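You operate a simulated robot arm through the tools that you are given. There is no shell and no other tool.

The job below is to be done with a simulated robot arm. You get a single attempt, and the scene is never put back.

JOB
Put things in order on the top of the rollers. At the end: the orange filter cartridge stands where the green-topped sponge stood; the cream test tile (marked "Dobbrel") from the top of the rollers is on the white silica tin; the green-topped sponge stands where the cream test tile stood; the small grey sponge is on the small yellow carton (marked "CLIPS"); whatever was shut is shut again. Leave all else as you found it, and nothing knocked over.

Only the result counts: the job must be done as asked and must still hold three seconds after the hand-in. Knocking over, shifting, dropping, spilling or breaking anything else fails it.

ROBOT AND FRAMES
A 6-joint arm with a two-finger parallel gripper, fixed in place. Base frame: the origin is at the foot of the arm, x ahead of it, y to its left, z up; the work surface is at about z = 0. Units: mm, rad, N and s.
With the tool pointing down near the work surface it reaches from about 140 to 580 mm from the base axis. Its first joint turns from -1.152 to 1.152 rad. Payload 2.1 kg.
The TCP is the grasp point between the finger pads, 30 mm short of the fingertips. In the tool frame z runs along the fingers and y along their closing line. The gripper opens to 94 mm. The fingers are 28 mm wide and 10 mm thick; the gripper's body (50 by 96 mm) begins 55 mm behind the TCP.
Orientation is told as [roll, pitch, yaw] about the base's x, y, z axes, in that order, counted from this pose: with the fingers straight down and closing along the base's y, the tool's x points along the base's -x, its y along +y and its z along -z.

CONTROLS
- The arm moves only by the tool step_arm. Its argument "deltas" is a list of rows, each a list of 3 entries, a list of its own where there are three numbers: the gripper command, from -1 (fully open) to 1 (shut), values between in proportion, then the shift along the base's x, y, z in mm, then the turn, a rotation vector about the base's x, y, z in rad. In form: [[gripper, [x, y, z], [rx, ry, rz]], ...]. A call has 1 to 20 rows; each row shifts and turns the commanded pose from where the row before left it. Rows are played at 5 a second. More than 50 mm and 0.15 rad between two rows, or a gripper value outside its range, and nothing of the call is played. A pose out of reach is approached as far as the arm can. The call stops where the force on the tool passes 40 N (or 10 N more than at its start, if that is more) or the arm is blocked; 0.2 s more then pass. The fingers move at their own pace (about 72 mm/s each) and stop on an object; they squeeze with about 39 N. The grip force told is the motor's: it shows also when the fingers shut on nothing. Time passes only in rows, and 0.2 s behind the last, so rows that do not move let the fingers close. The reply holds the time, the measured pose of the TCP, the force on the tool along the base axes, the opening and the grip force, in the units named above and with some noise, with the torque about the TCP (base axes, N m) and any sound that the robot's microphone picked up, and new pictures: "pictures" is both (left out), scene, wrist or none.
- Cameras (640 x 400 px; columns grow to the right, rows downward): "scene" is fixed at [55.5, -375.3, 491.6]; the picture's right is [0.72, -0.69, 0.00], its down [-0.37, -0.39, -0.84] and it looks along [0.58, 0.61, -0.54] (base axes); focal length 214 px, centre (320, 200). "wrist" rides on the gripper at [76, 14, -102] in the tool frame; the picture's right is [-0.18, 0.98, 0.00], its down [-0.75, -0.14, -0.64] and it looks along [-0.63, -0.12, 0.77] (tool axes); focal length 243 px, centre (320, 200). There is no depth. A picture from a camera that has moved, and an enlarged one, comes with that camera's place and axes in the base frame and with its lens. The place of the scene camera against the robot may be out by one fixed shift of up to 12 mm in any direction.
- close_up(camera, box): a new picture of the part [left, top, right, bottom] of that camera's present view, enlarged. No time passes.
- close_job(): hands the job in; it is judged then, once.

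Places have to be worked out from the pictures, the camera data and where the tool is seen. Open the gripper and draw the arm clear of the work before you hand the job in, unless the task says otherwise.

The tools are called after ">>>" as a command line: name --argument value ..., lists and objects as JSON in quotes. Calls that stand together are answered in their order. step_arm: Moves the arm, as the interface text tells. Its arguments: {"type":"object","properties":{"deltas":{"type":"array","items":{"type":"array"}},"pictures":{"type":"string","enum":["both","scene","wrist","none"]}},"required":["deltas"]} The other tools are called the same way: close_up (camera, box) takes an enlarged picture of a part of a camera's view; close_job () hands the job in.

At the start:

```text
t: 0.0
tcp_pos: [368.8, 79.1, 323.1]
tool_rot: [-0.001, 0.0, -0.001]
ft_force: [0.1, -0.4, -0.1]
ft_torque: [0.01, -0.01, 0.02]
gripper_width: 93.9
grip_force: 0.0
```

scene: 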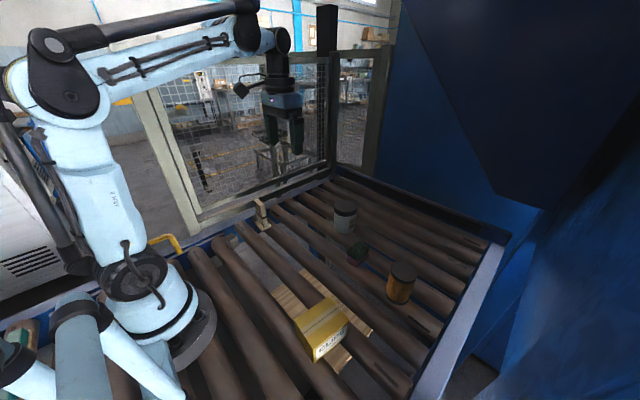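
wrist: 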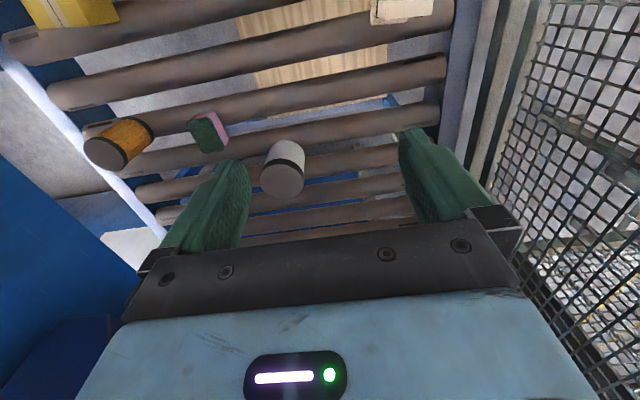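

I start by looking closer at the scene to identify every object before moving anything.

>>> close_up --camera "scene" --box '[300, 180, 460, 280]'

>>> close_up --camera "scene" --box '[220, 270, 420, 395]'

>>> close_up --camera "scene" --box '[220, 180, 320, 243]'

>>> close_up --camera "wrist" --box '[0, 0, 480, 300]'

>>> close_up --camera "scene" --box '[0, 280, 192, 400]'

```text
4.00 times, centred on (380, 230) of scene
camera zoom: at [55.5, -375.3, 491.6], right [0.72, -0.69, 0.0], down [-0.37, -0.39, -0.84], along [0.58, 0.61, -0.54], focal length 858 px, centre (80, 80)
```

zoom: 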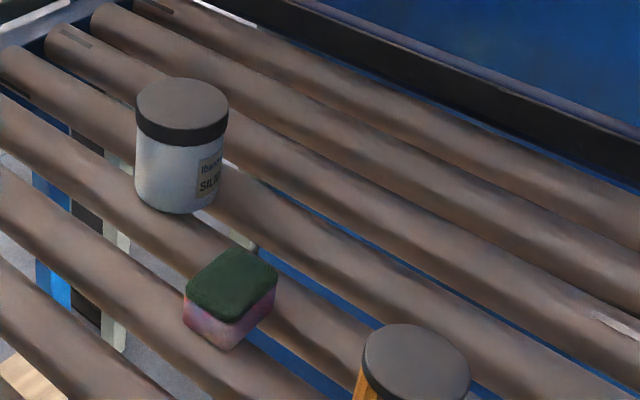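

```text
3.20 times, centred on (320, 332) of scene
camera zoom: at [55.5, -375.3, 491.6], right [0.72, -0.69, 0.0], down [-0.37, -0.39, -0.84], along [0.58, 0.61, -0.54], focal length 686 px, centre (320, -224)
```

zoom: 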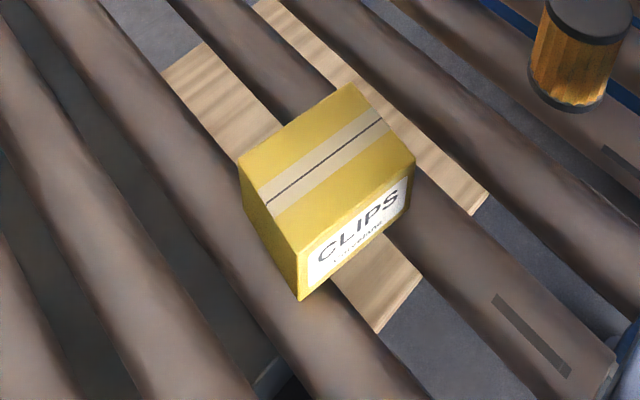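

```text
6.35 times, centred on (270, 212) of scene
camera zoom: at [55.5, -375.3, 491.6], right [0.72, -0.69, 0.0], down [-0.37, -0.39, -0.84], along [0.58, 0.61, -0.54], focal length 1362 px, centre (638, 127)
```

zoom: 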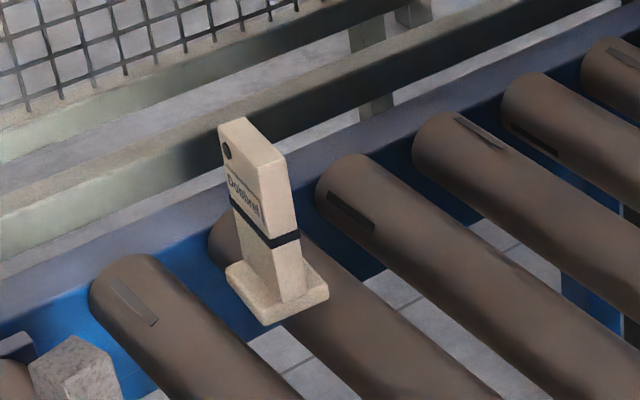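

```text
1.33 times, centred on (240, 150) of wrist
camera zoom: at [293.4, 94.0, 426.5], right [0.18, 0.98, 0.0], down [0.75, -0.14, 0.64], along [0.63, -0.12, -0.77], focal length 324 px, centre (427, 267)
```

zoom: 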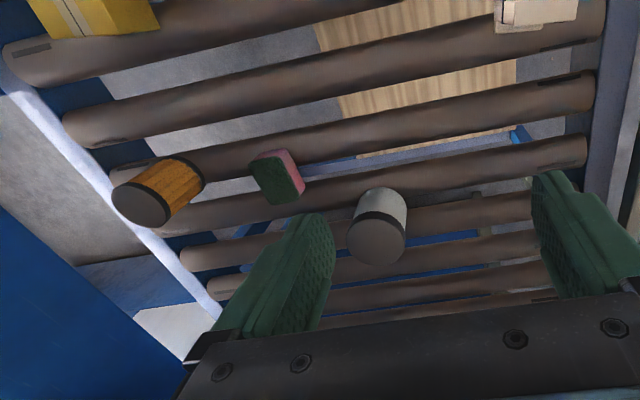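

```text
3.33 times, centred on (96, 340) of scene
camera zoom: at [55.5, -375.3, 491.6], right [0.72, -0.69, 0.0], down [-0.37, -0.39, -0.84], along [0.58, 0.61, -0.54], focal length 715 px, centre (1067, -267)
```

zoom: 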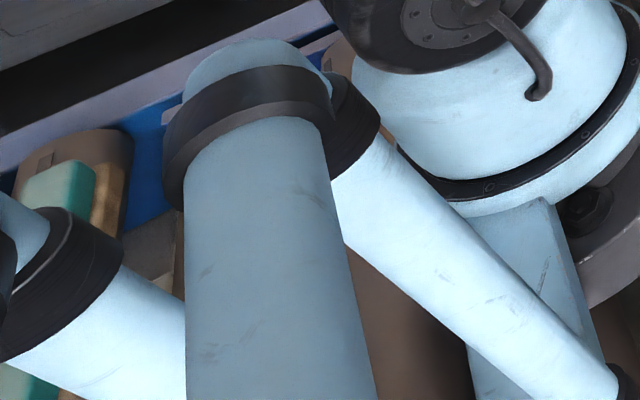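

The tile stands on edge near the far-left rail, and a grey object peeks into the corner of that view; I look closer at that spot and at other parts of the scene.

>>> close_up --camera "scene" --box '[200, 215, 296, 275]'

>>> close_up --camera "scene" --box '[130, 215, 250, 290]'

>>> close_up --camera "scene" --box '[370, 240, 530, 340]'

>>> close_up --camera "wrist" --box '[340, 0, 500, 100]'

>>> close_up --camera "scene" --box '[0, 310, 64, 350]'

>>> close_up --camera "scene" --box '[220, 160, 540, 360]'

```text
6.67 times, centred on (248, 245) of scene
camera zoom: at [55.5, -375.3, 491.6], right [0.72, -0.69, 0.0], down [-0.37, -0.39, -0.84], along [0.58, 0.61, -0.54], focal length 1430 px, centre (800, -100)
```

zoom: 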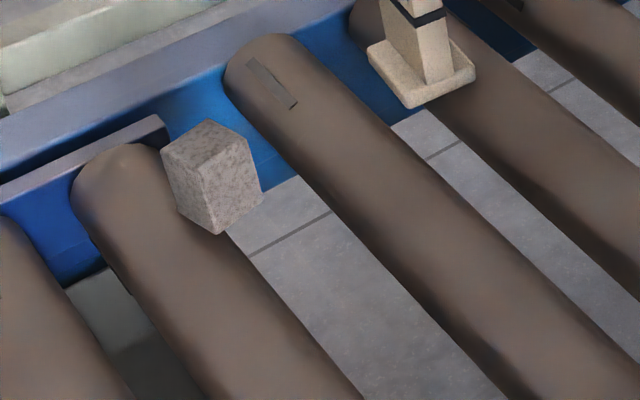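

```text
5.33 times, centred on (190, 252) of scene
camera zoom: at [55.5, -375.3, 491.6], right [0.72, -0.69, 0.0], down [-0.37, -0.39, -0.84], along [0.58, 0.61, -0.54], focal length 1144 px, centre (1013, -80)
```

zoom: 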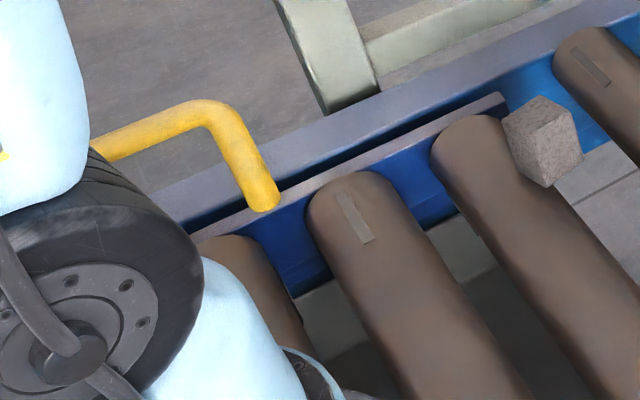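

```text
4.00 times, centred on (450, 290) of scene
camera zoom: at [55.5, -375.3, 491.6], right [0.72, -0.69, 0.0], down [-0.37, -0.39, -0.84], along [0.58, 0.61, -0.54], focal length 858 px, centre (-200, -160)
```

zoom: 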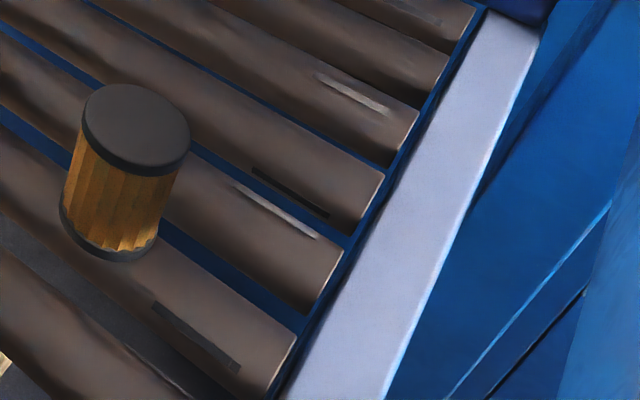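

```text
4.00 times, centred on (420, 50) of wrist
camera zoom: at [293.4, 94.0, 426.5], right [0.18, 0.98, 0.0], down [0.75, -0.14, 0.64], along [0.63, -0.12, -0.77], focal length 970 px, centre (-80, 800)
```

zoom: 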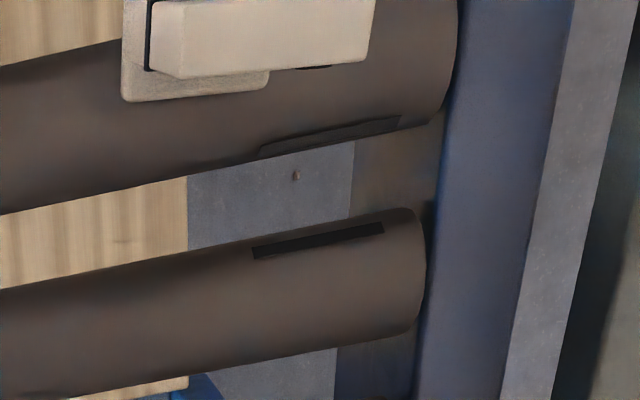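

```text
10.00 times, centred on (32, 330) of scene
camera zoom: at [55.5, -375.3, 491.6], right [0.72, -0.69, 0.0], down [-0.37, -0.39, -0.84], along [0.58, 0.61, -0.54], focal length 2145 px, centre (3200, -1100)
```

zoom: 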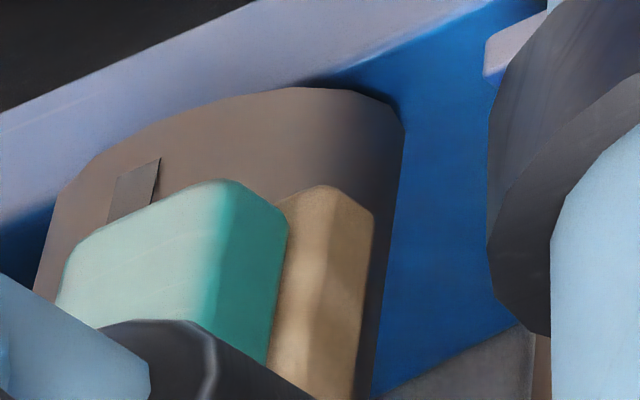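

```text
2.00 times, centred on (380, 260) of scene
camera zoom: at [55.5, -375.3, 491.6], right [0.72, -0.69, 0.0], down [-0.37, -0.39, -0.84], along [0.58, 0.61, -0.54], focal length 429 px, centre (200, 80)
```

zoom: 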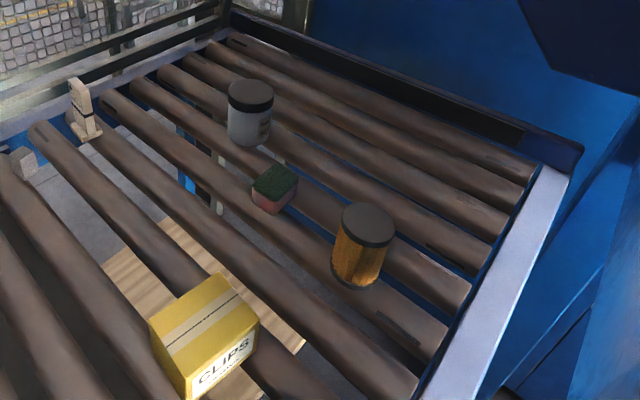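

The scene holds five items on the rollers: tile about (318,195), green sponge about (443,-129), cartridge about (417,-275), tin about (520,-7), carton about (216,-213), and a grey block near (198,176). I move the wrist camera over the tile and grey block to measure them, staying high.

>>> step_arm --deltas '[[-1, [-27, 25, -18], [0, 0, 0]], [-1, [-27, 25, -18], [0, 0, 0]], [-1, [-27, 25, -18], [0, 0, 0]], [-1, [-27, 25, -18], [0, 0, 0]], [-1, [0, 0, 0], [0, 0, 0]]]'

```text
t: 1.2
tcp_pos: [261.7, 177.3, 252.4]
tool_rot: [0.001, 0.001, -0.001]
ft_force: [-0.5, 0.4, 0.5]
ft_torque: [-0.03, 0.01, 0.0]
gripper_width: 93.9
grip_force: 0.0
camera wrist: at [184.2, 192.0, 355.2], right [0.18, 0.98, 0.0], down [0.75, -0.14, 0.64], along [0.63, -0.12, -0.77], focal length 243 px, centre (320, 200)
```

scene: 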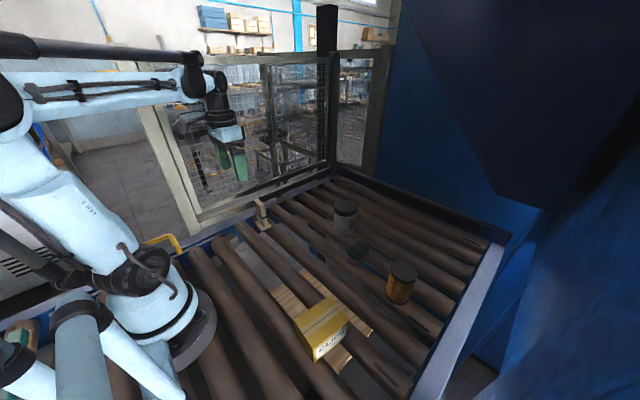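
wrist: 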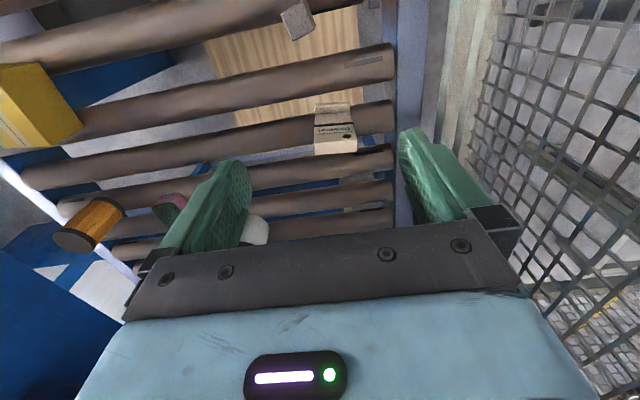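

Now the tile and grey block are in view of the wrist camera; I zoom in on both.

>>> close_up --camera "wrist" --box '[280, 80, 408, 160]'

>>> close_up --camera "wrist" --box '[256, 0, 352, 60]'

>>> close_up --camera "scene" --box '[236, 190, 284, 220]'

```text
5.00 times, centred on (344, 120) of wrist
camera zoom: at [184.2, 192.0, 355.2], right [0.18, 0.98, 0.0], down [0.75, -0.14, 0.64], along [0.63, -0.12, -0.77], focal length 1213 px, centre (200, 600)
```

zoom: 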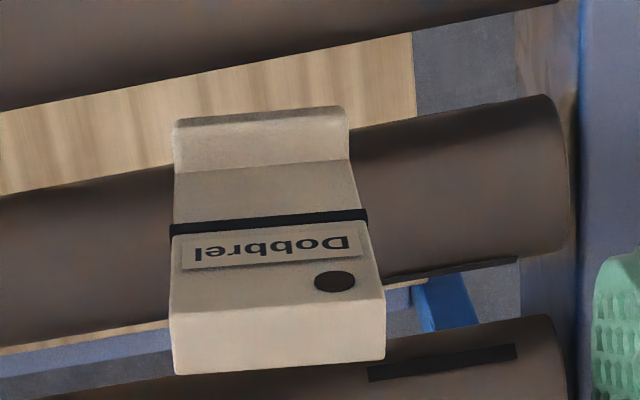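

```text
6.67 times, centred on (304, 30) of wrist
camera zoom: at [184.2, 192.0, 355.2], right [0.18, 0.98, 0.0], down [0.75, -0.14, 0.64], along [0.63, -0.12, -0.77], focal length 1618 px, centre (427, 1333)
```

zoom: 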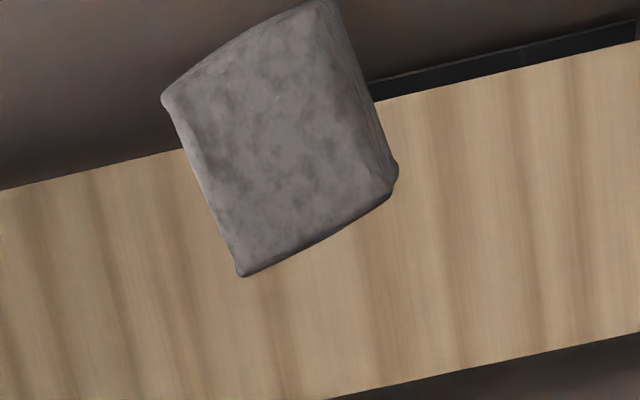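

```text
13.33 times, centred on (260, 205) of scene
camera zoom: at [55.4, -375.3, 491.6], right [0.72, -0.69, 0.0], down [-0.37, -0.39, -0.84], along [0.58, 0.61, -0.54], focal length 2860 px, centre (1120, 133)
```

zoom: 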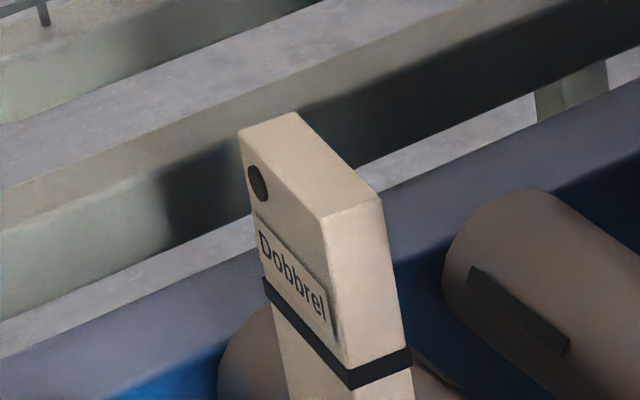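

The tile is a slab about 47 mm wide (along y) and 17 mm thick on a foot, about 100 mm tall, centred near (316,186), turned a few degrees; label facing the base. Next I look closely at the grey block.

>>> step_arm --deltas '[[-1, [-31, -4, -22], [0, 0, 0]], [-1, [-31, -4, -22], [0, 0, 0]], [-1, [-31, -4, -22], [0, 0, 0]], [-1, [0, 0, 0], [0, 0, 0]]]'

```text
t: 2.2
tcp_pos: [168.7, 167.5, 183.1]
tool_rot: [-0.001, 0.0, -0.001]
ft_force: [0.0, 0.9, -0.8]
ft_torque: [0.03, 0.02, 0.02]
gripper_width: 93.9
grip_force: 0.1
camera wrist: at [92.4, 181.0, 285.2], right [0.18, 0.98, 0.0], down [0.75, -0.14, 0.64], along [0.63, -0.12, -0.77], focal length 243 px, centre (320, 200)
```

scene: 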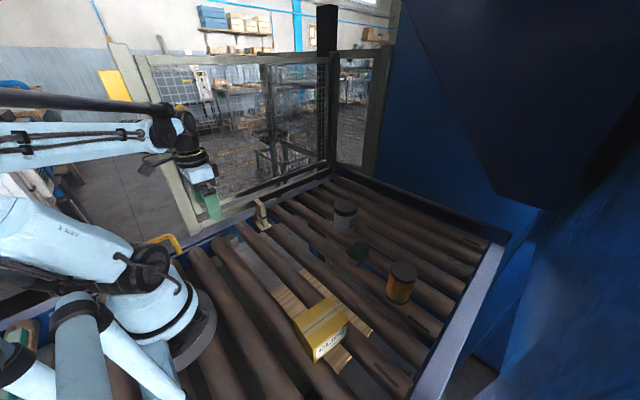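
wrist: 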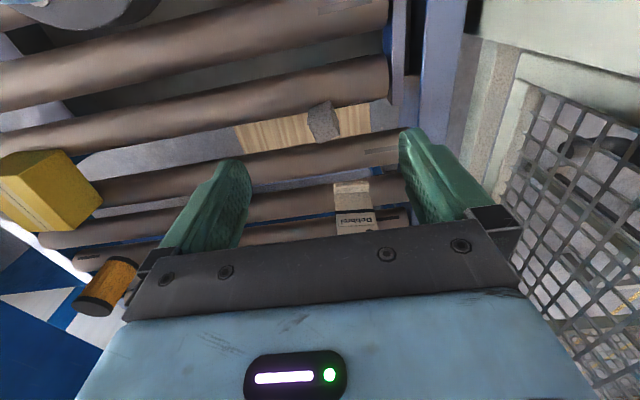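

>>> close_up --camera "wrist" --box '[288, 90, 368, 140]'

>>> close_up --camera "wrist" --box '[310, 170, 406, 230]'

>>> close_up --camera "wrist" --box '[0, 130, 128, 210]'

```text
8.00 times, centred on (328, 115) of wrist
camera zoom: at [92.4, 181.0, 285.2], right [0.18, 0.98, 0.0], down [0.75, -0.14, 0.64], along [0.63, -0.12, -0.77], focal length 1941 px, centre (256, 880)
```

zoom: 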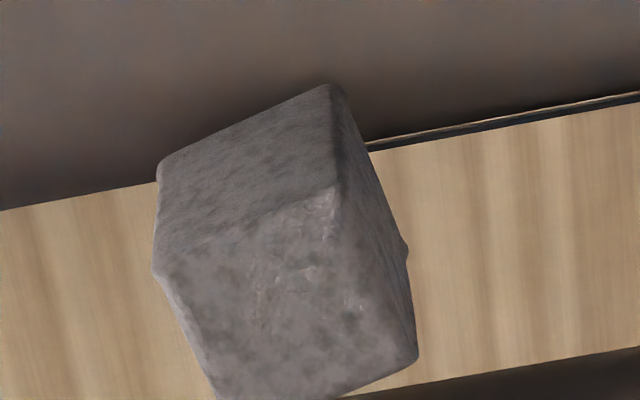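

```text
6.67 times, centred on (358, 200) of wrist
camera zoom: at [92.4, 181.0, 285.2], right [0.18, 0.98, 0.0], down [0.75, -0.14, 0.64], along [0.63, -0.12, -0.77], focal length 1618 px, centre (67, 200)
```

zoom: 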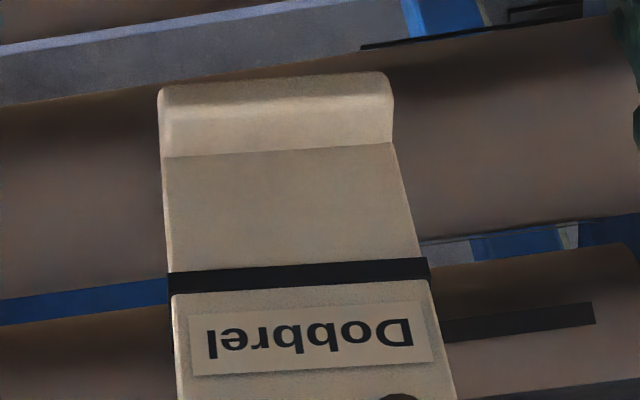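

```text
5.00 times, centred on (64, 170) of wrist
camera zoom: at [92.4, 181.0, 285.2], right [0.18, 0.98, 0.0], down [0.75, -0.14, 0.64], along [0.63, -0.12, -0.77], focal length 1213 px, centre (1600, 350)
```

zoom: 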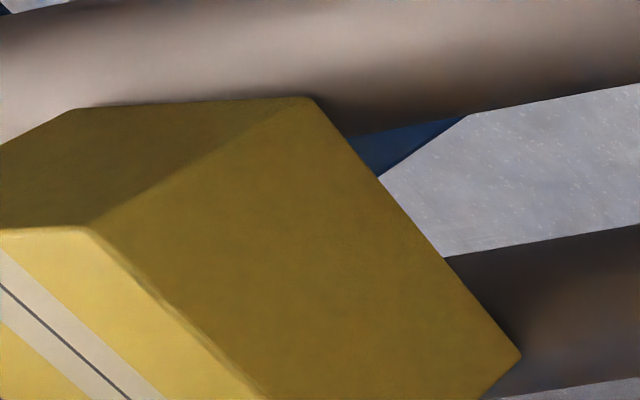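

The grey block measures about 27x27x37 mm, centred near (199,165), turned about +15 deg. Now I travel high across to view the carton on the other side.

>>> step_arm --deltas '[[-1, [20.5, -36, 20], [0, 0, 0]], [-1, [20.5, -36, 20], [0, 0, 0]], [-1, [20.5, -36, 20], [0, 0, 0]], [-1, [0, -40, 0], [0, 0, 0]], [-1, [0, -40, 0], [0, 0, 0]], [-1, [0, -40, 0], [0, 0, 0]], [-1, [-18, -42, -10], [0, 0, 0]], [-1, [-18, -42, -10], [0, 0, 0]], [-1, [-18, -42, -10], [0, 0, 0]], [-1, [0, 0, 0], [0, 0, 0]]]'

```text
t: 4.4
tcp_pos: [177.0, -186.1, 219.0]
tool_rot: [0.0, 0.0, 0.0]
ft_force: [0.5, 0.9, -0.7]
ft_torque: [-0.02, 0.03, -0.01]
gripper_width: 94.2
grip_force: 0.1
camera wrist: at [100.8, -171.4, 320.9], right [0.18, 0.98, 0.0], down [0.75, -0.14, 0.64], along [0.63, -0.12, -0.77], focal length 243 px, centre (320, 200)
```

scene: 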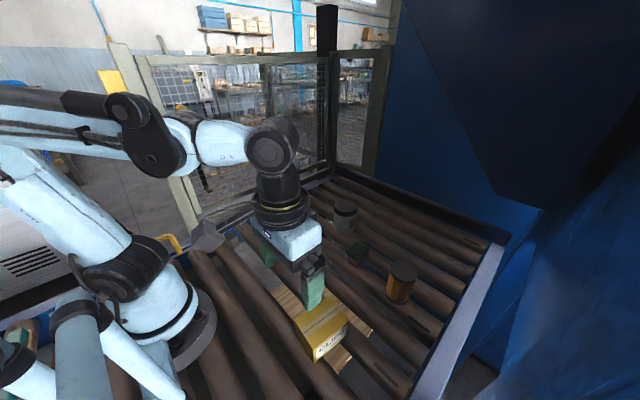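
wrist: 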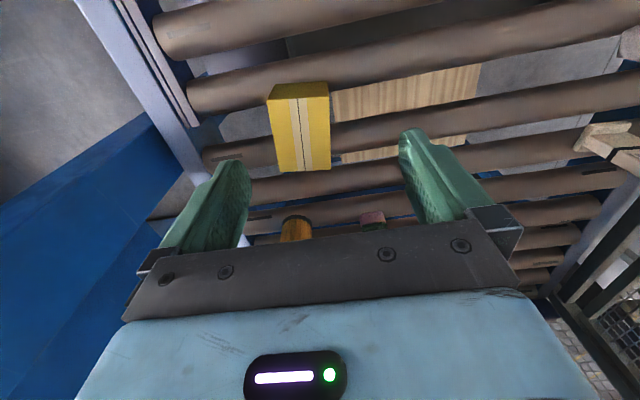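

>>> close_up --camera "wrist" --box '[220, 70, 380, 170]'

>>> close_up --camera "wrist" --box '[250, 150, 410, 250]'

>>> close_up --camera "wrist" --box '[560, 0, 640, 50]'

```text
4.00 times, centred on (300, 120) of wrist
camera zoom: at [100.8, -171.4, 320.9], right [0.18, 0.98, 0.0], down [0.75, -0.14, 0.64], along [0.63, -0.12, -0.77], focal length 970 px, centre (400, 520)
```

zoom: 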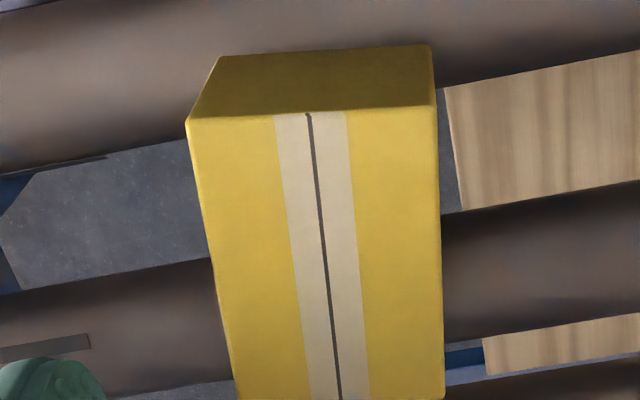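

```text
4.00 times, centred on (330, 200) of wrist
camera zoom: at [100.8, -171.4, 320.9], right [0.18, 0.98, 0.0], down [0.75, -0.14, 0.64], along [0.63, -0.12, -0.77], focal length 970 px, centre (280, 200)
```

zoom: 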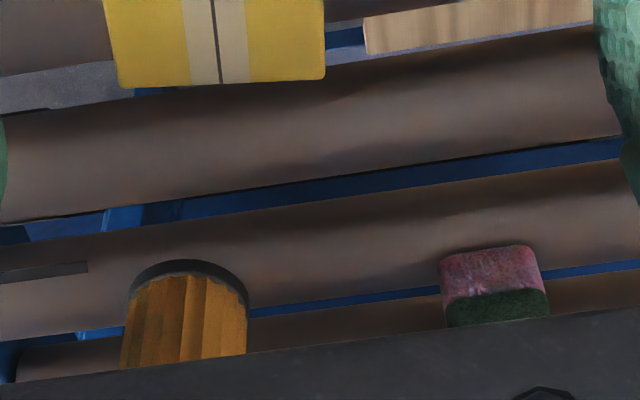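

```text
8.00 times, centred on (600, 25) of wrist
camera zoom: at [100.8, -171.4, 320.9], right [0.18, 0.98, 0.0], down [0.75, -0.14, 0.64], along [0.63, -0.12, -0.77], focal length 1941 px, centre (-1920, 1600)
```

zoom: 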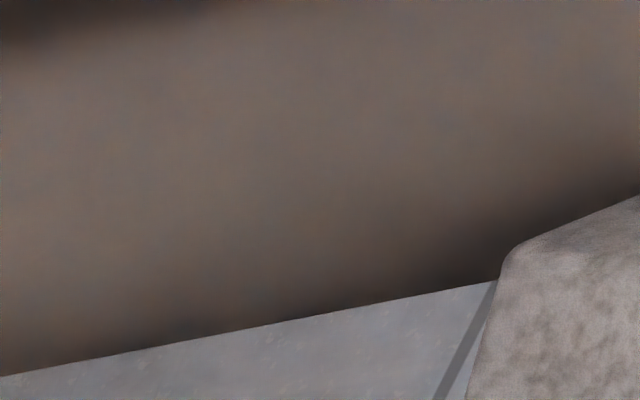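

Carton: about 65x89 mm, 61 mm high, top centre near (219,-214). Next I fly towards the cartridge and the green sponge to view both.

>>> step_arm --deltas '[[-1, [38, -4, 2], [0, 0, 0]], [-1, [38, -4, 2], [0, 0, 0]], [-1, [38, -4, 2], [0, 0, 0]], [-1, [38, -4, 2], [0, 0, 0]], [-1, [30, -4, 2], [0, 0, 0]], [-1, [0, 0, 0], [0, 0, 0]]]' --pictures "wrist"

```text
t: 5.8
tcp_pos: [357.2, -207.1, 229.2]
tool_rot: [-0.002, 0.0, 0.001]
ft_force: [0.2, -0.3, -0.5]
ft_torque: [0.01, 0.03, 0.02]
gripper_width: 93.8
grip_force: 0.1
camera wrist: at [281.2, -193.0, 331.7], right [0.18, 0.98, 0.0], down [0.75, -0.14, 0.64], along [0.63, -0.12, -0.77], focal length 243 px, centre (320, 200)
```

wrist: 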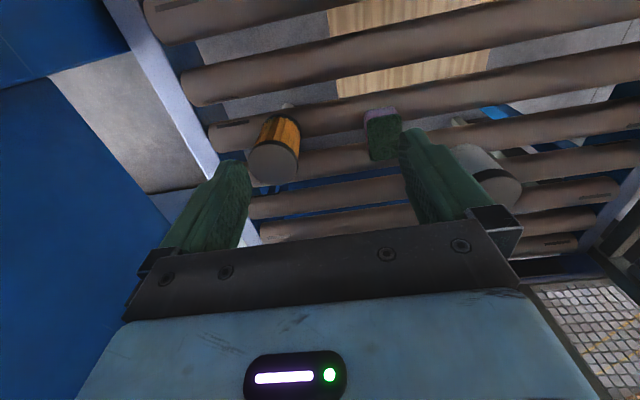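

A pale thing peeks out near the foot of the cartridge; I zoom in there and on the sponge.

>>> close_up --camera "wrist" --box '[228, 95, 340, 165]'

>>> close_up --camera "wrist" --box '[265, 90, 313, 120]'

>>> close_up --camera "wrist" --box '[344, 95, 424, 145]'

>>> close_up --camera "wrist" --box '[400, 120, 560, 220]'

```text
5.71 times, centred on (284, 130) of wrist
camera zoom: at [281.2, -193.0, 331.7], right [0.18, 0.98, 0.0], down [0.75, -0.14, 0.64], along [0.63, -0.12, -0.77], focal length 1386 px, centre (526, 600)
```

zoom: 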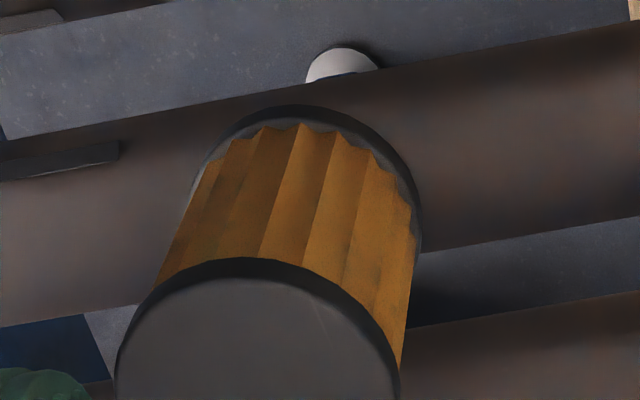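

```text
13.33 times, centred on (289, 105) of wrist
camera zoom: at [281.2, -193.0, 331.7], right [0.18, 0.98, 0.0], down [0.75, -0.14, 0.64], along [0.63, -0.12, -0.77], focal length 3235 px, centre (733, 1467)
```

zoom: 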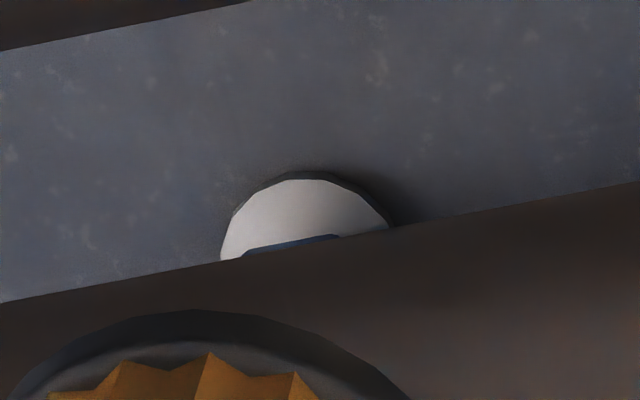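

```text
8.00 times, centred on (384, 120) of wrist
camera zoom: at [281.2, -193.0, 331.7], right [0.18, 0.98, 0.0], down [0.75, -0.14, 0.64], along [0.63, -0.12, -0.77], focal length 1941 px, centre (-192, 840)
```

zoom: 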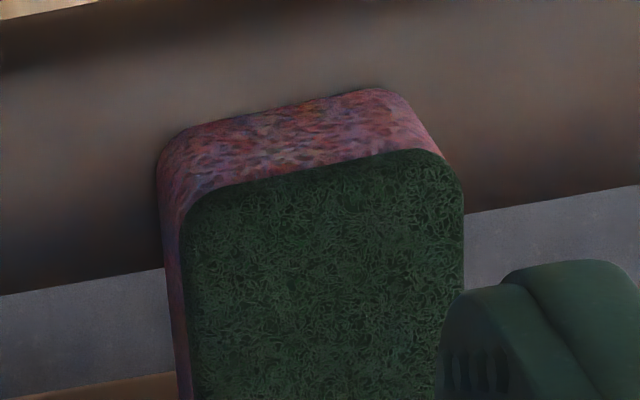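

```text
4.00 times, centred on (480, 170) of wrist
camera zoom: at [281.2, -193.0, 331.7], right [0.18, 0.98, 0.0], down [0.75, -0.14, 0.64], along [0.63, -0.12, -0.77], focal length 970 px, centre (-320, 320)
```

zoom: 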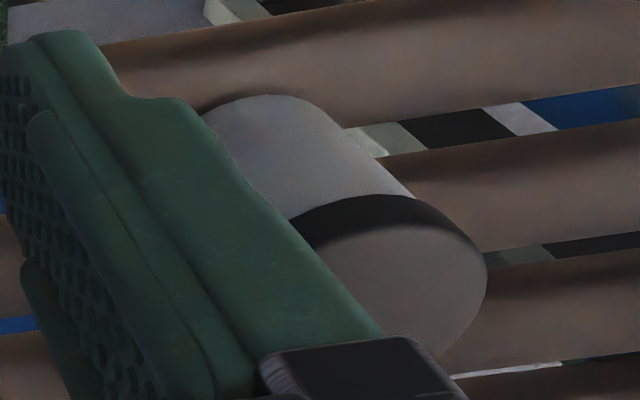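

The pale disc lies below the rollers (background), not among the items. I move in closer over the green sponge to measure it well.

>>> step_arm --deltas '[[-1, [14, 36, -20], [0, 0, 0]], [-1, [14, 36, -20], [0, 0, 0]], [-1, [0, 0, 0], [0, 0, 0]]]' --pictures "wrist"

>>> close_up --camera "wrist" --box '[256, 70, 384, 150]'

>>> close_up --camera "wrist" --box '[140, 70, 268, 150]'

>>> close_up --camera "wrist" --box '[380, 100, 540, 200]'

```text
t: 6.6
tcp_pos: [383.8, -135.4, 188.4]
tool_rot: [0.0, 0.0, 0.001]
ft_force: [0.0, 0.3, 0.8]
ft_torque: [-0.01, -0.04, 0.0]
gripper_width: 93.8
grip_force: 0.1
camera wrist: at [308.1, -121.1, 290.3], right [0.18, 0.98, 0.0], down [0.75, -0.14, 0.64], along [0.63, -0.12, -0.77], focal length 243 px, centre (320, 200)
```

wrist: 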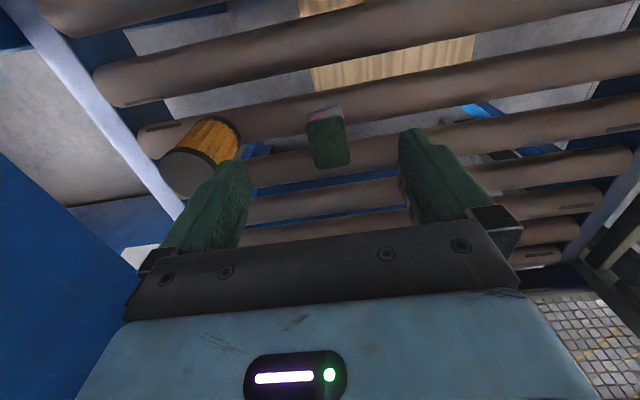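

```text
5.00 times, centred on (320, 110) of wrist
camera zoom: at [308.1, -121.1, 290.3], right [0.18, 0.98, 0.0], down [0.75, -0.14, 0.64], along [0.63, -0.12, -0.77], focal length 1213 px, centre (320, 650)
```

zoom: 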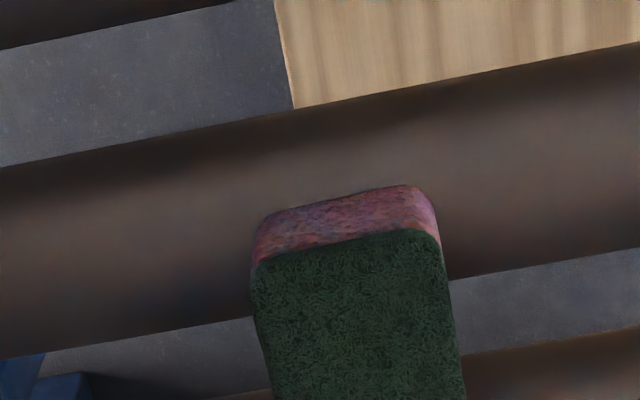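

```text
5.00 times, centred on (204, 110) of wrist
camera zoom: at [308.1, -121.1, 290.3], right [0.18, 0.98, 0.0], down [0.75, -0.14, 0.64], along [0.63, -0.12, -0.77], focal length 1213 px, centre (900, 650)
```

zoom: 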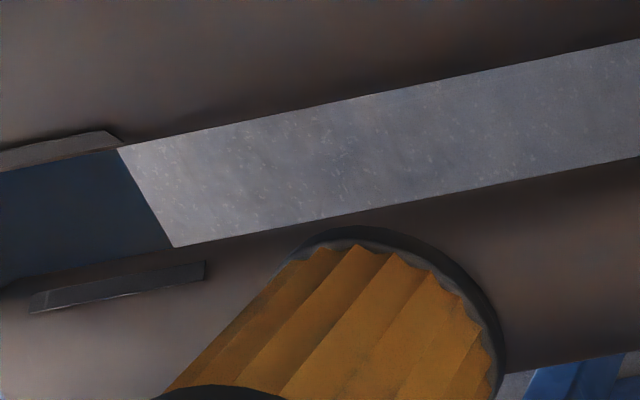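

```text
4.00 times, centred on (460, 150) of wrist
camera zoom: at [308.1, -121.1, 290.3], right [0.18, 0.98, 0.0], down [0.75, -0.14, 0.64], along [0.63, -0.12, -0.77], focal length 970 px, centre (-240, 400)
```

zoom: 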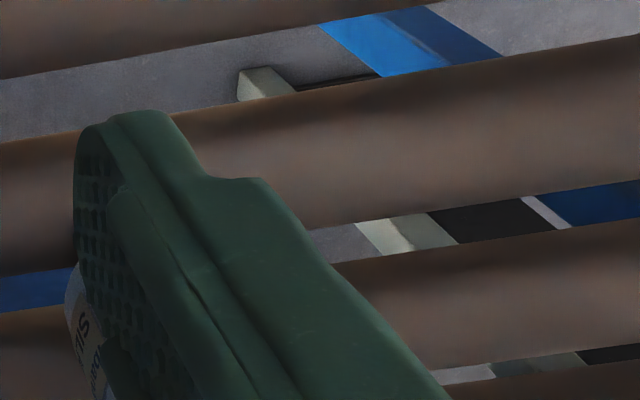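

>>> close_up --camera "wrist" --box '[280, 95, 376, 185]'

>>> close_up --camera "wrist" --box '[140, 100, 268, 210]'

```text
4.44 times, centred on (328, 140) of wrist
camera zoom: at [308.1, -121.1, 290.3], right [0.18, 0.98, 0.0], down [0.75, -0.14, 0.64], along [0.63, -0.12, -0.77], focal length 1078 px, centre (284, 467)
```

zoom: 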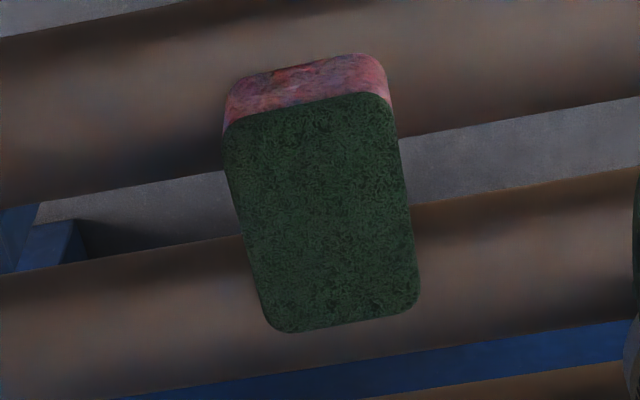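

```text
3.64 times, centred on (204, 155) of wrist
camera zoom: at [308.1, -121.1, 290.3], right [0.18, 0.98, 0.0], down [0.75, -0.14, 0.64], along [0.63, -0.12, -0.77], focal length 882 px, centre (742, 364)
```

zoom: 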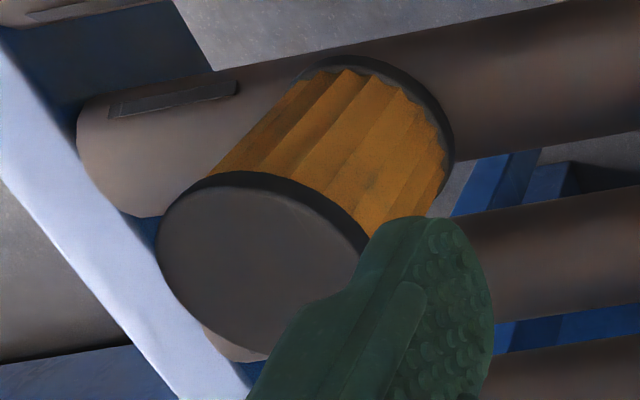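

Sponge: about 63x44x28 mm centred near (441.5,-134.6), yaw about 0. Cartridge near (418,-275). Next I go to view the tin from above.

>>> step_arm --deltas '[[-1, [0, 30, 20], [0, 0, 0]], [-1, [16, 34, 15], [0, 0, 0]], [-1, [20, 34, 10], [0, 0, 0]], [-1, [20, 34, 5], [0, 0, 0]], [-1, [0, 0, 0], [0, 0, 0]]]' --pictures "wrist"

>>> close_up --camera "wrist" --box '[240, 90, 400, 215]'

```text
t: 7.8
tcp_pos: [440.4, -2.5, 240.7]
tool_rot: [0.0, -0.001, -0.002]
ft_force: [0.4, 0.4, -0.3]
ft_torque: [0.02, 0.02, -0.02]
gripper_width: 94.1
grip_force: 0.0
camera wrist: at [364.9, 11.0, 341.4], right [0.18, 0.98, 0.0], down [0.75, -0.14, 0.64], along [0.63, -0.12, -0.77], focal length 243 px, centre (320, 200)
```

wrist: 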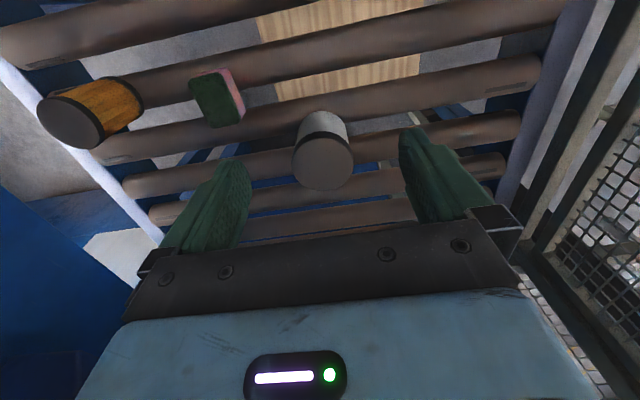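

```text
3.20 times, centred on (320, 152) of wrist
camera zoom: at [364.9, 11.0, 341.4], right [0.18, 0.98, 0.0], down [0.75, -0.14, 0.64], along [0.63, -0.12, -0.77], focal length 776 px, centre (320, 352)
```

zoom: 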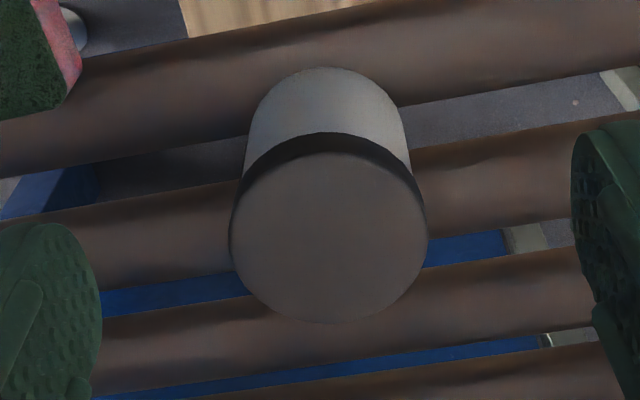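

Tin: centre near (520,-15), lid about 75 mm wide, top near z=90. Before carrying the tile there, I test that the arm reaches above the tin at a safe height.

>>> step_arm --deltas '[[-1, [40, -6, -20], [0, 0, 0]], [-1, [39.5, -6.5, -20], [0, 0, 0]], [-1, [0, 0, 0], [0, 0, 0]]]'

```text
t: 8.6
tcp_pos: [518.3, -13.7, 199.3]
tool_rot: [0.0, 0.001, 0.0]
ft_force: [0.8, -0.3, -0.4]
ft_torque: [0.01, -0.01, -0.02]
gripper_width: 94.0
grip_force: 0.0
camera wrist: at [442.2, -0.4, 301.5], right [0.18, 0.98, 0.0], down [0.75, -0.14, 0.64], along [0.63, -0.12, -0.77], focal length 243 px, centre (320, 200)
```

scene: 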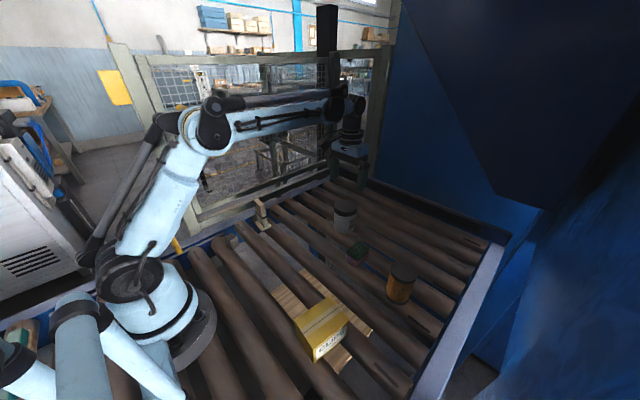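
wrist: 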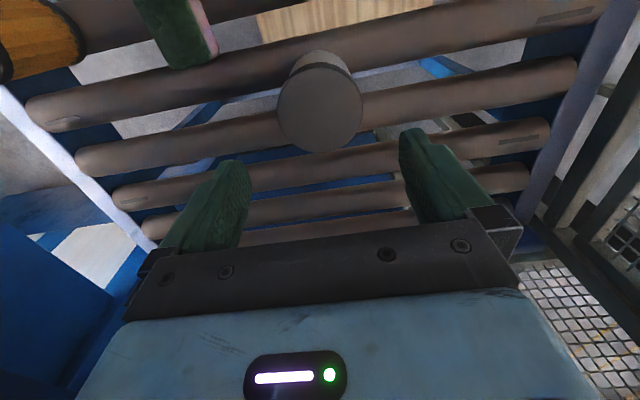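

>>> close_up --camera "wrist" --box '[256, 40, 384, 160]'

>>> close_up --camera "scene" --box '[300, 120, 412, 240]'

```text
3.33 times, centred on (320, 100) of wrist
camera zoom: at [442.2, -0.4, 301.5], right [0.18, 0.98, 0.0], down [0.75, -0.14, 0.64], along [0.63, -0.12, -0.77], focal length 809 px, centre (320, 533)
```

zoom: 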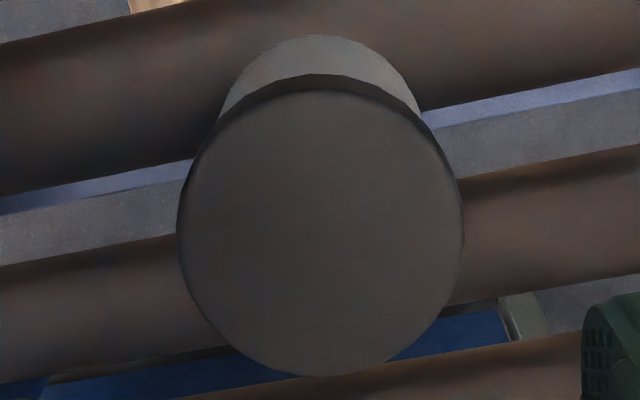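

```text
3.33 times, centred on (356, 180) of scene
camera zoom: at [55.5, -375.3, 491.6], right [0.72, -0.69, 0.0], down [-0.37, -0.39, -0.84], along [0.58, 0.61, -0.54], focal length 715 px, centre (200, 267)
```

zoom: 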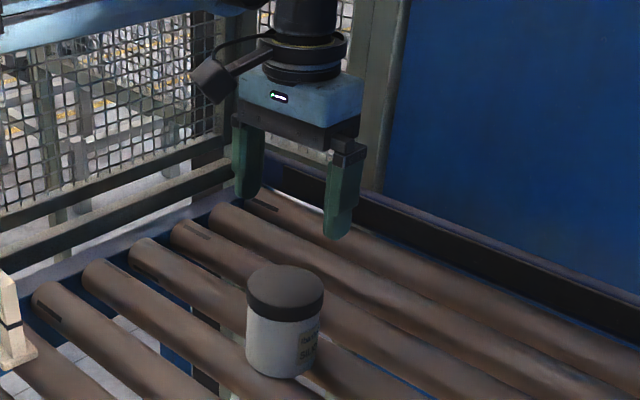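

Reach is fine and the lid centre comes out at about (520,-14), top at z=90 from two views. Now I go above the tile, turning the gripper about -5.5 deg to match it.

>>> step_arm --deltas '[[-1, [-33, 33.3, 2], [0, 0, 0]], [-1, [-33, 33.3, 2], [0, 0, 0]], [-1, [-33, 33.3, 2], [0, 0, 0]], [-1, [-33, 33.3, 0], [0, 0, 0]], [-1, [-33, 33.3, 0], [0, 0, 0]], [-1, [-33, 33.3, 0], [0, 0, -0.096]], [-1, [0, 0, -25], [0, 0, 0]], [-1, [0, 0, 0], [0, 0, 0]]]'

```text
t: 10.4
tcp_pos: [321.2, 185.4, 178.1]
tool_rot: [-0.001, 0.0, -0.096]
ft_force: [0.5, 0.8, -0.1]
ft_torque: [-0.01, 0.0, 0.0]
gripper_width: 94.1
grip_force: 0.0
camera wrist: at [247.2, 206.8, 280.1], right [0.28, 0.96, 0.0], down [0.74, -0.21, 0.64], along [0.62, -0.18, -0.77], focal length 243 px, centre (320, 200)
```

scene: 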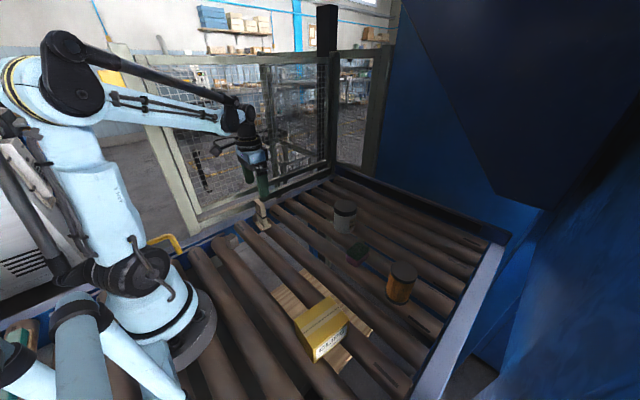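
wrist: 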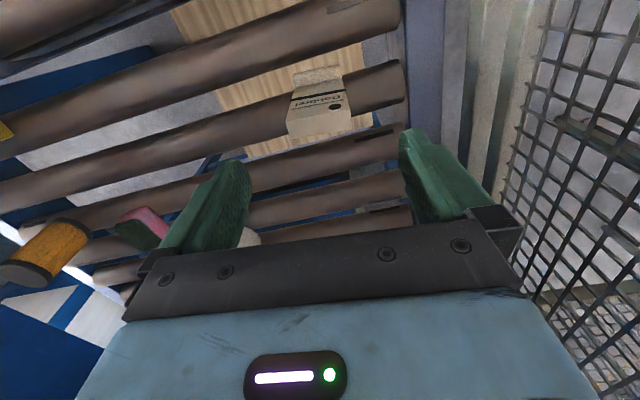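

>>> close_up --camera "wrist" --box '[260, 55, 388, 145]'

```text
4.44 times, centred on (324, 100) of wrist
camera zoom: at [247.2, 206.8, 280.1], right [0.28, 0.96, 0.0], down [0.74, -0.21, 0.64], along [0.62, -0.18, -0.77], focal length 1078 px, centre (302, 644)
```

zoom: 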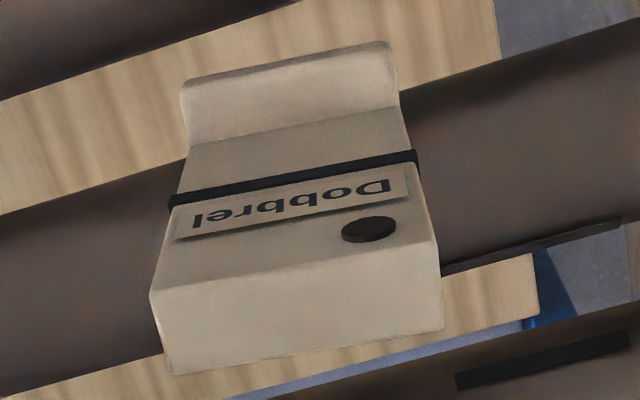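

The tile top spans ±25 mm along the closing line and is centred within 1 mm of the TCP with matching yaw. I descend to z≈62 (tips at 32, above the foot) and close.

>>> step_arm --deltas '[[-1, [-0.8, -0.5, -40], [0, 0, 0]], [-1, [0, 0, -40], [0, 0, 0]], [-1, [0, 0, -26], [0, 0, 0]], [-1, [0, 0, -10], [0, 0, 0]], [-1, [0, 0, 0], [0, 0, 0]]]'

```text
t: 11.6
tcp_pos: [323.6, 183.8, 61.6]
tool_rot: [0.001, 0.0, -0.096]
ft_force: [-0.3, 0.2, -0.4]
ft_torque: [0.0, -0.01, -0.01]
gripper_width: 94.0
grip_force: 0.0
camera wrist: at [249.0, 205.4, 164.5], right [0.28, 0.96, 0.0], down [0.74, -0.21, 0.64], along [0.62, -0.18, -0.77], focal length 243 px, centre (320, 200)
```

scene: 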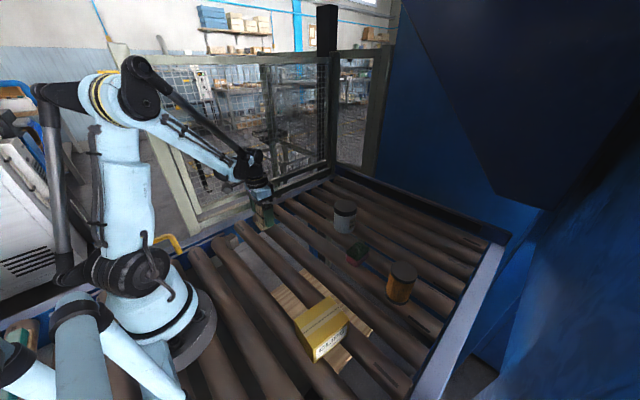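
wrist: 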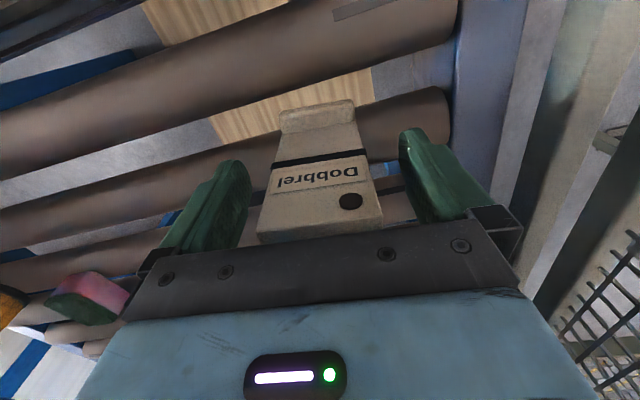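

The open fingers straddle the tile cleanly with the tips above the foot. I close the gripper.

>>> step_arm --deltas '[[1, [0, 0, 0], [0, 0, 0]], [1, [0, 0, 0], [0, 0, 0]], [1, [0, 0, 0], [0, 0, 0]], [1, [0, 0, 0], [0, 0, 0]]]' --pictures "wrist"

```text
t: 12.6
tcp_pos: [322.8, 184.1, 61.4]
tool_rot: [0.0, 0.001, -0.095]
ft_force: [0.0, -0.8, 0.0]
ft_torque: [-0.02, 0.0, 0.02]
gripper_width: 53.5
grip_force: 38.9
camera wrist: at [249.0, 205.4, 164.7], right [0.28, 0.96, 0.0], down [0.74, -0.21, 0.64], along [0.62, -0.18, -0.77], focal length 243 px, centre (320, 200)
```

wrist: 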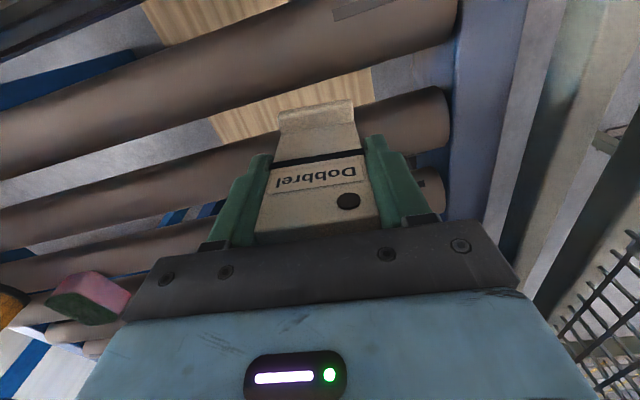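

Grip holds at 53.5 mm. I lift gently and check.

>>> step_arm --deltas '[[1, [0, 0, 8], [0, 0, 0]], [1, [0, 0, 15], [0, 0, 0]], [1, [0, 0, 25], [0, 0, 0]], [1, [0, 0, 30], [0, 0, 0]], [1, [0, 0, 35], [0, 0, 0]], [1, [0, 0, 35], [0, 0, 0]], [1, [0, 0, 0], [0, 0, 0]]]'

```text
t: 14.2
tcp_pos: [323.0, 185.5, 210.7]
tool_rot: [0.001, 0.001, -0.097]
ft_force: [-0.2, 0.1, -0.5]
ft_torque: [0.0, 0.0, 0.02]
gripper_width: 53.4
grip_force: 39.0
camera wrist: at [248.2, 206.8, 313.3], right [0.28, 0.96, 0.0], down [0.74, -0.21, 0.64], along [0.62, -0.18, -0.77], focal length 243 px, centre (320, 200)
```

scene: 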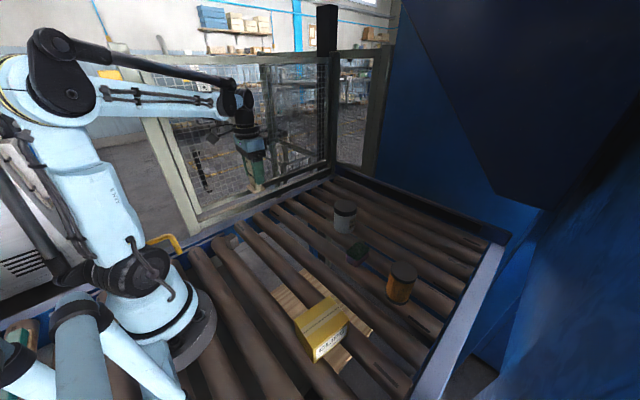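
wrist: 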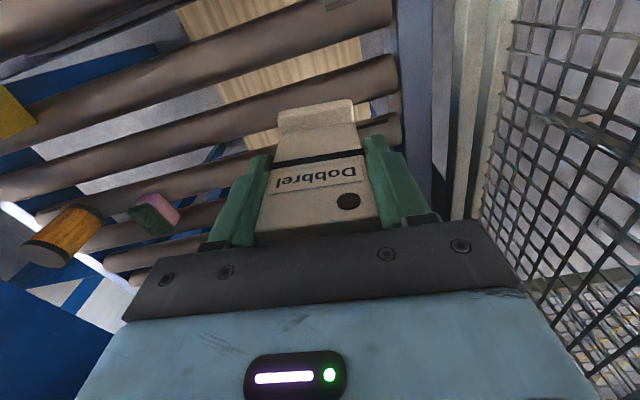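

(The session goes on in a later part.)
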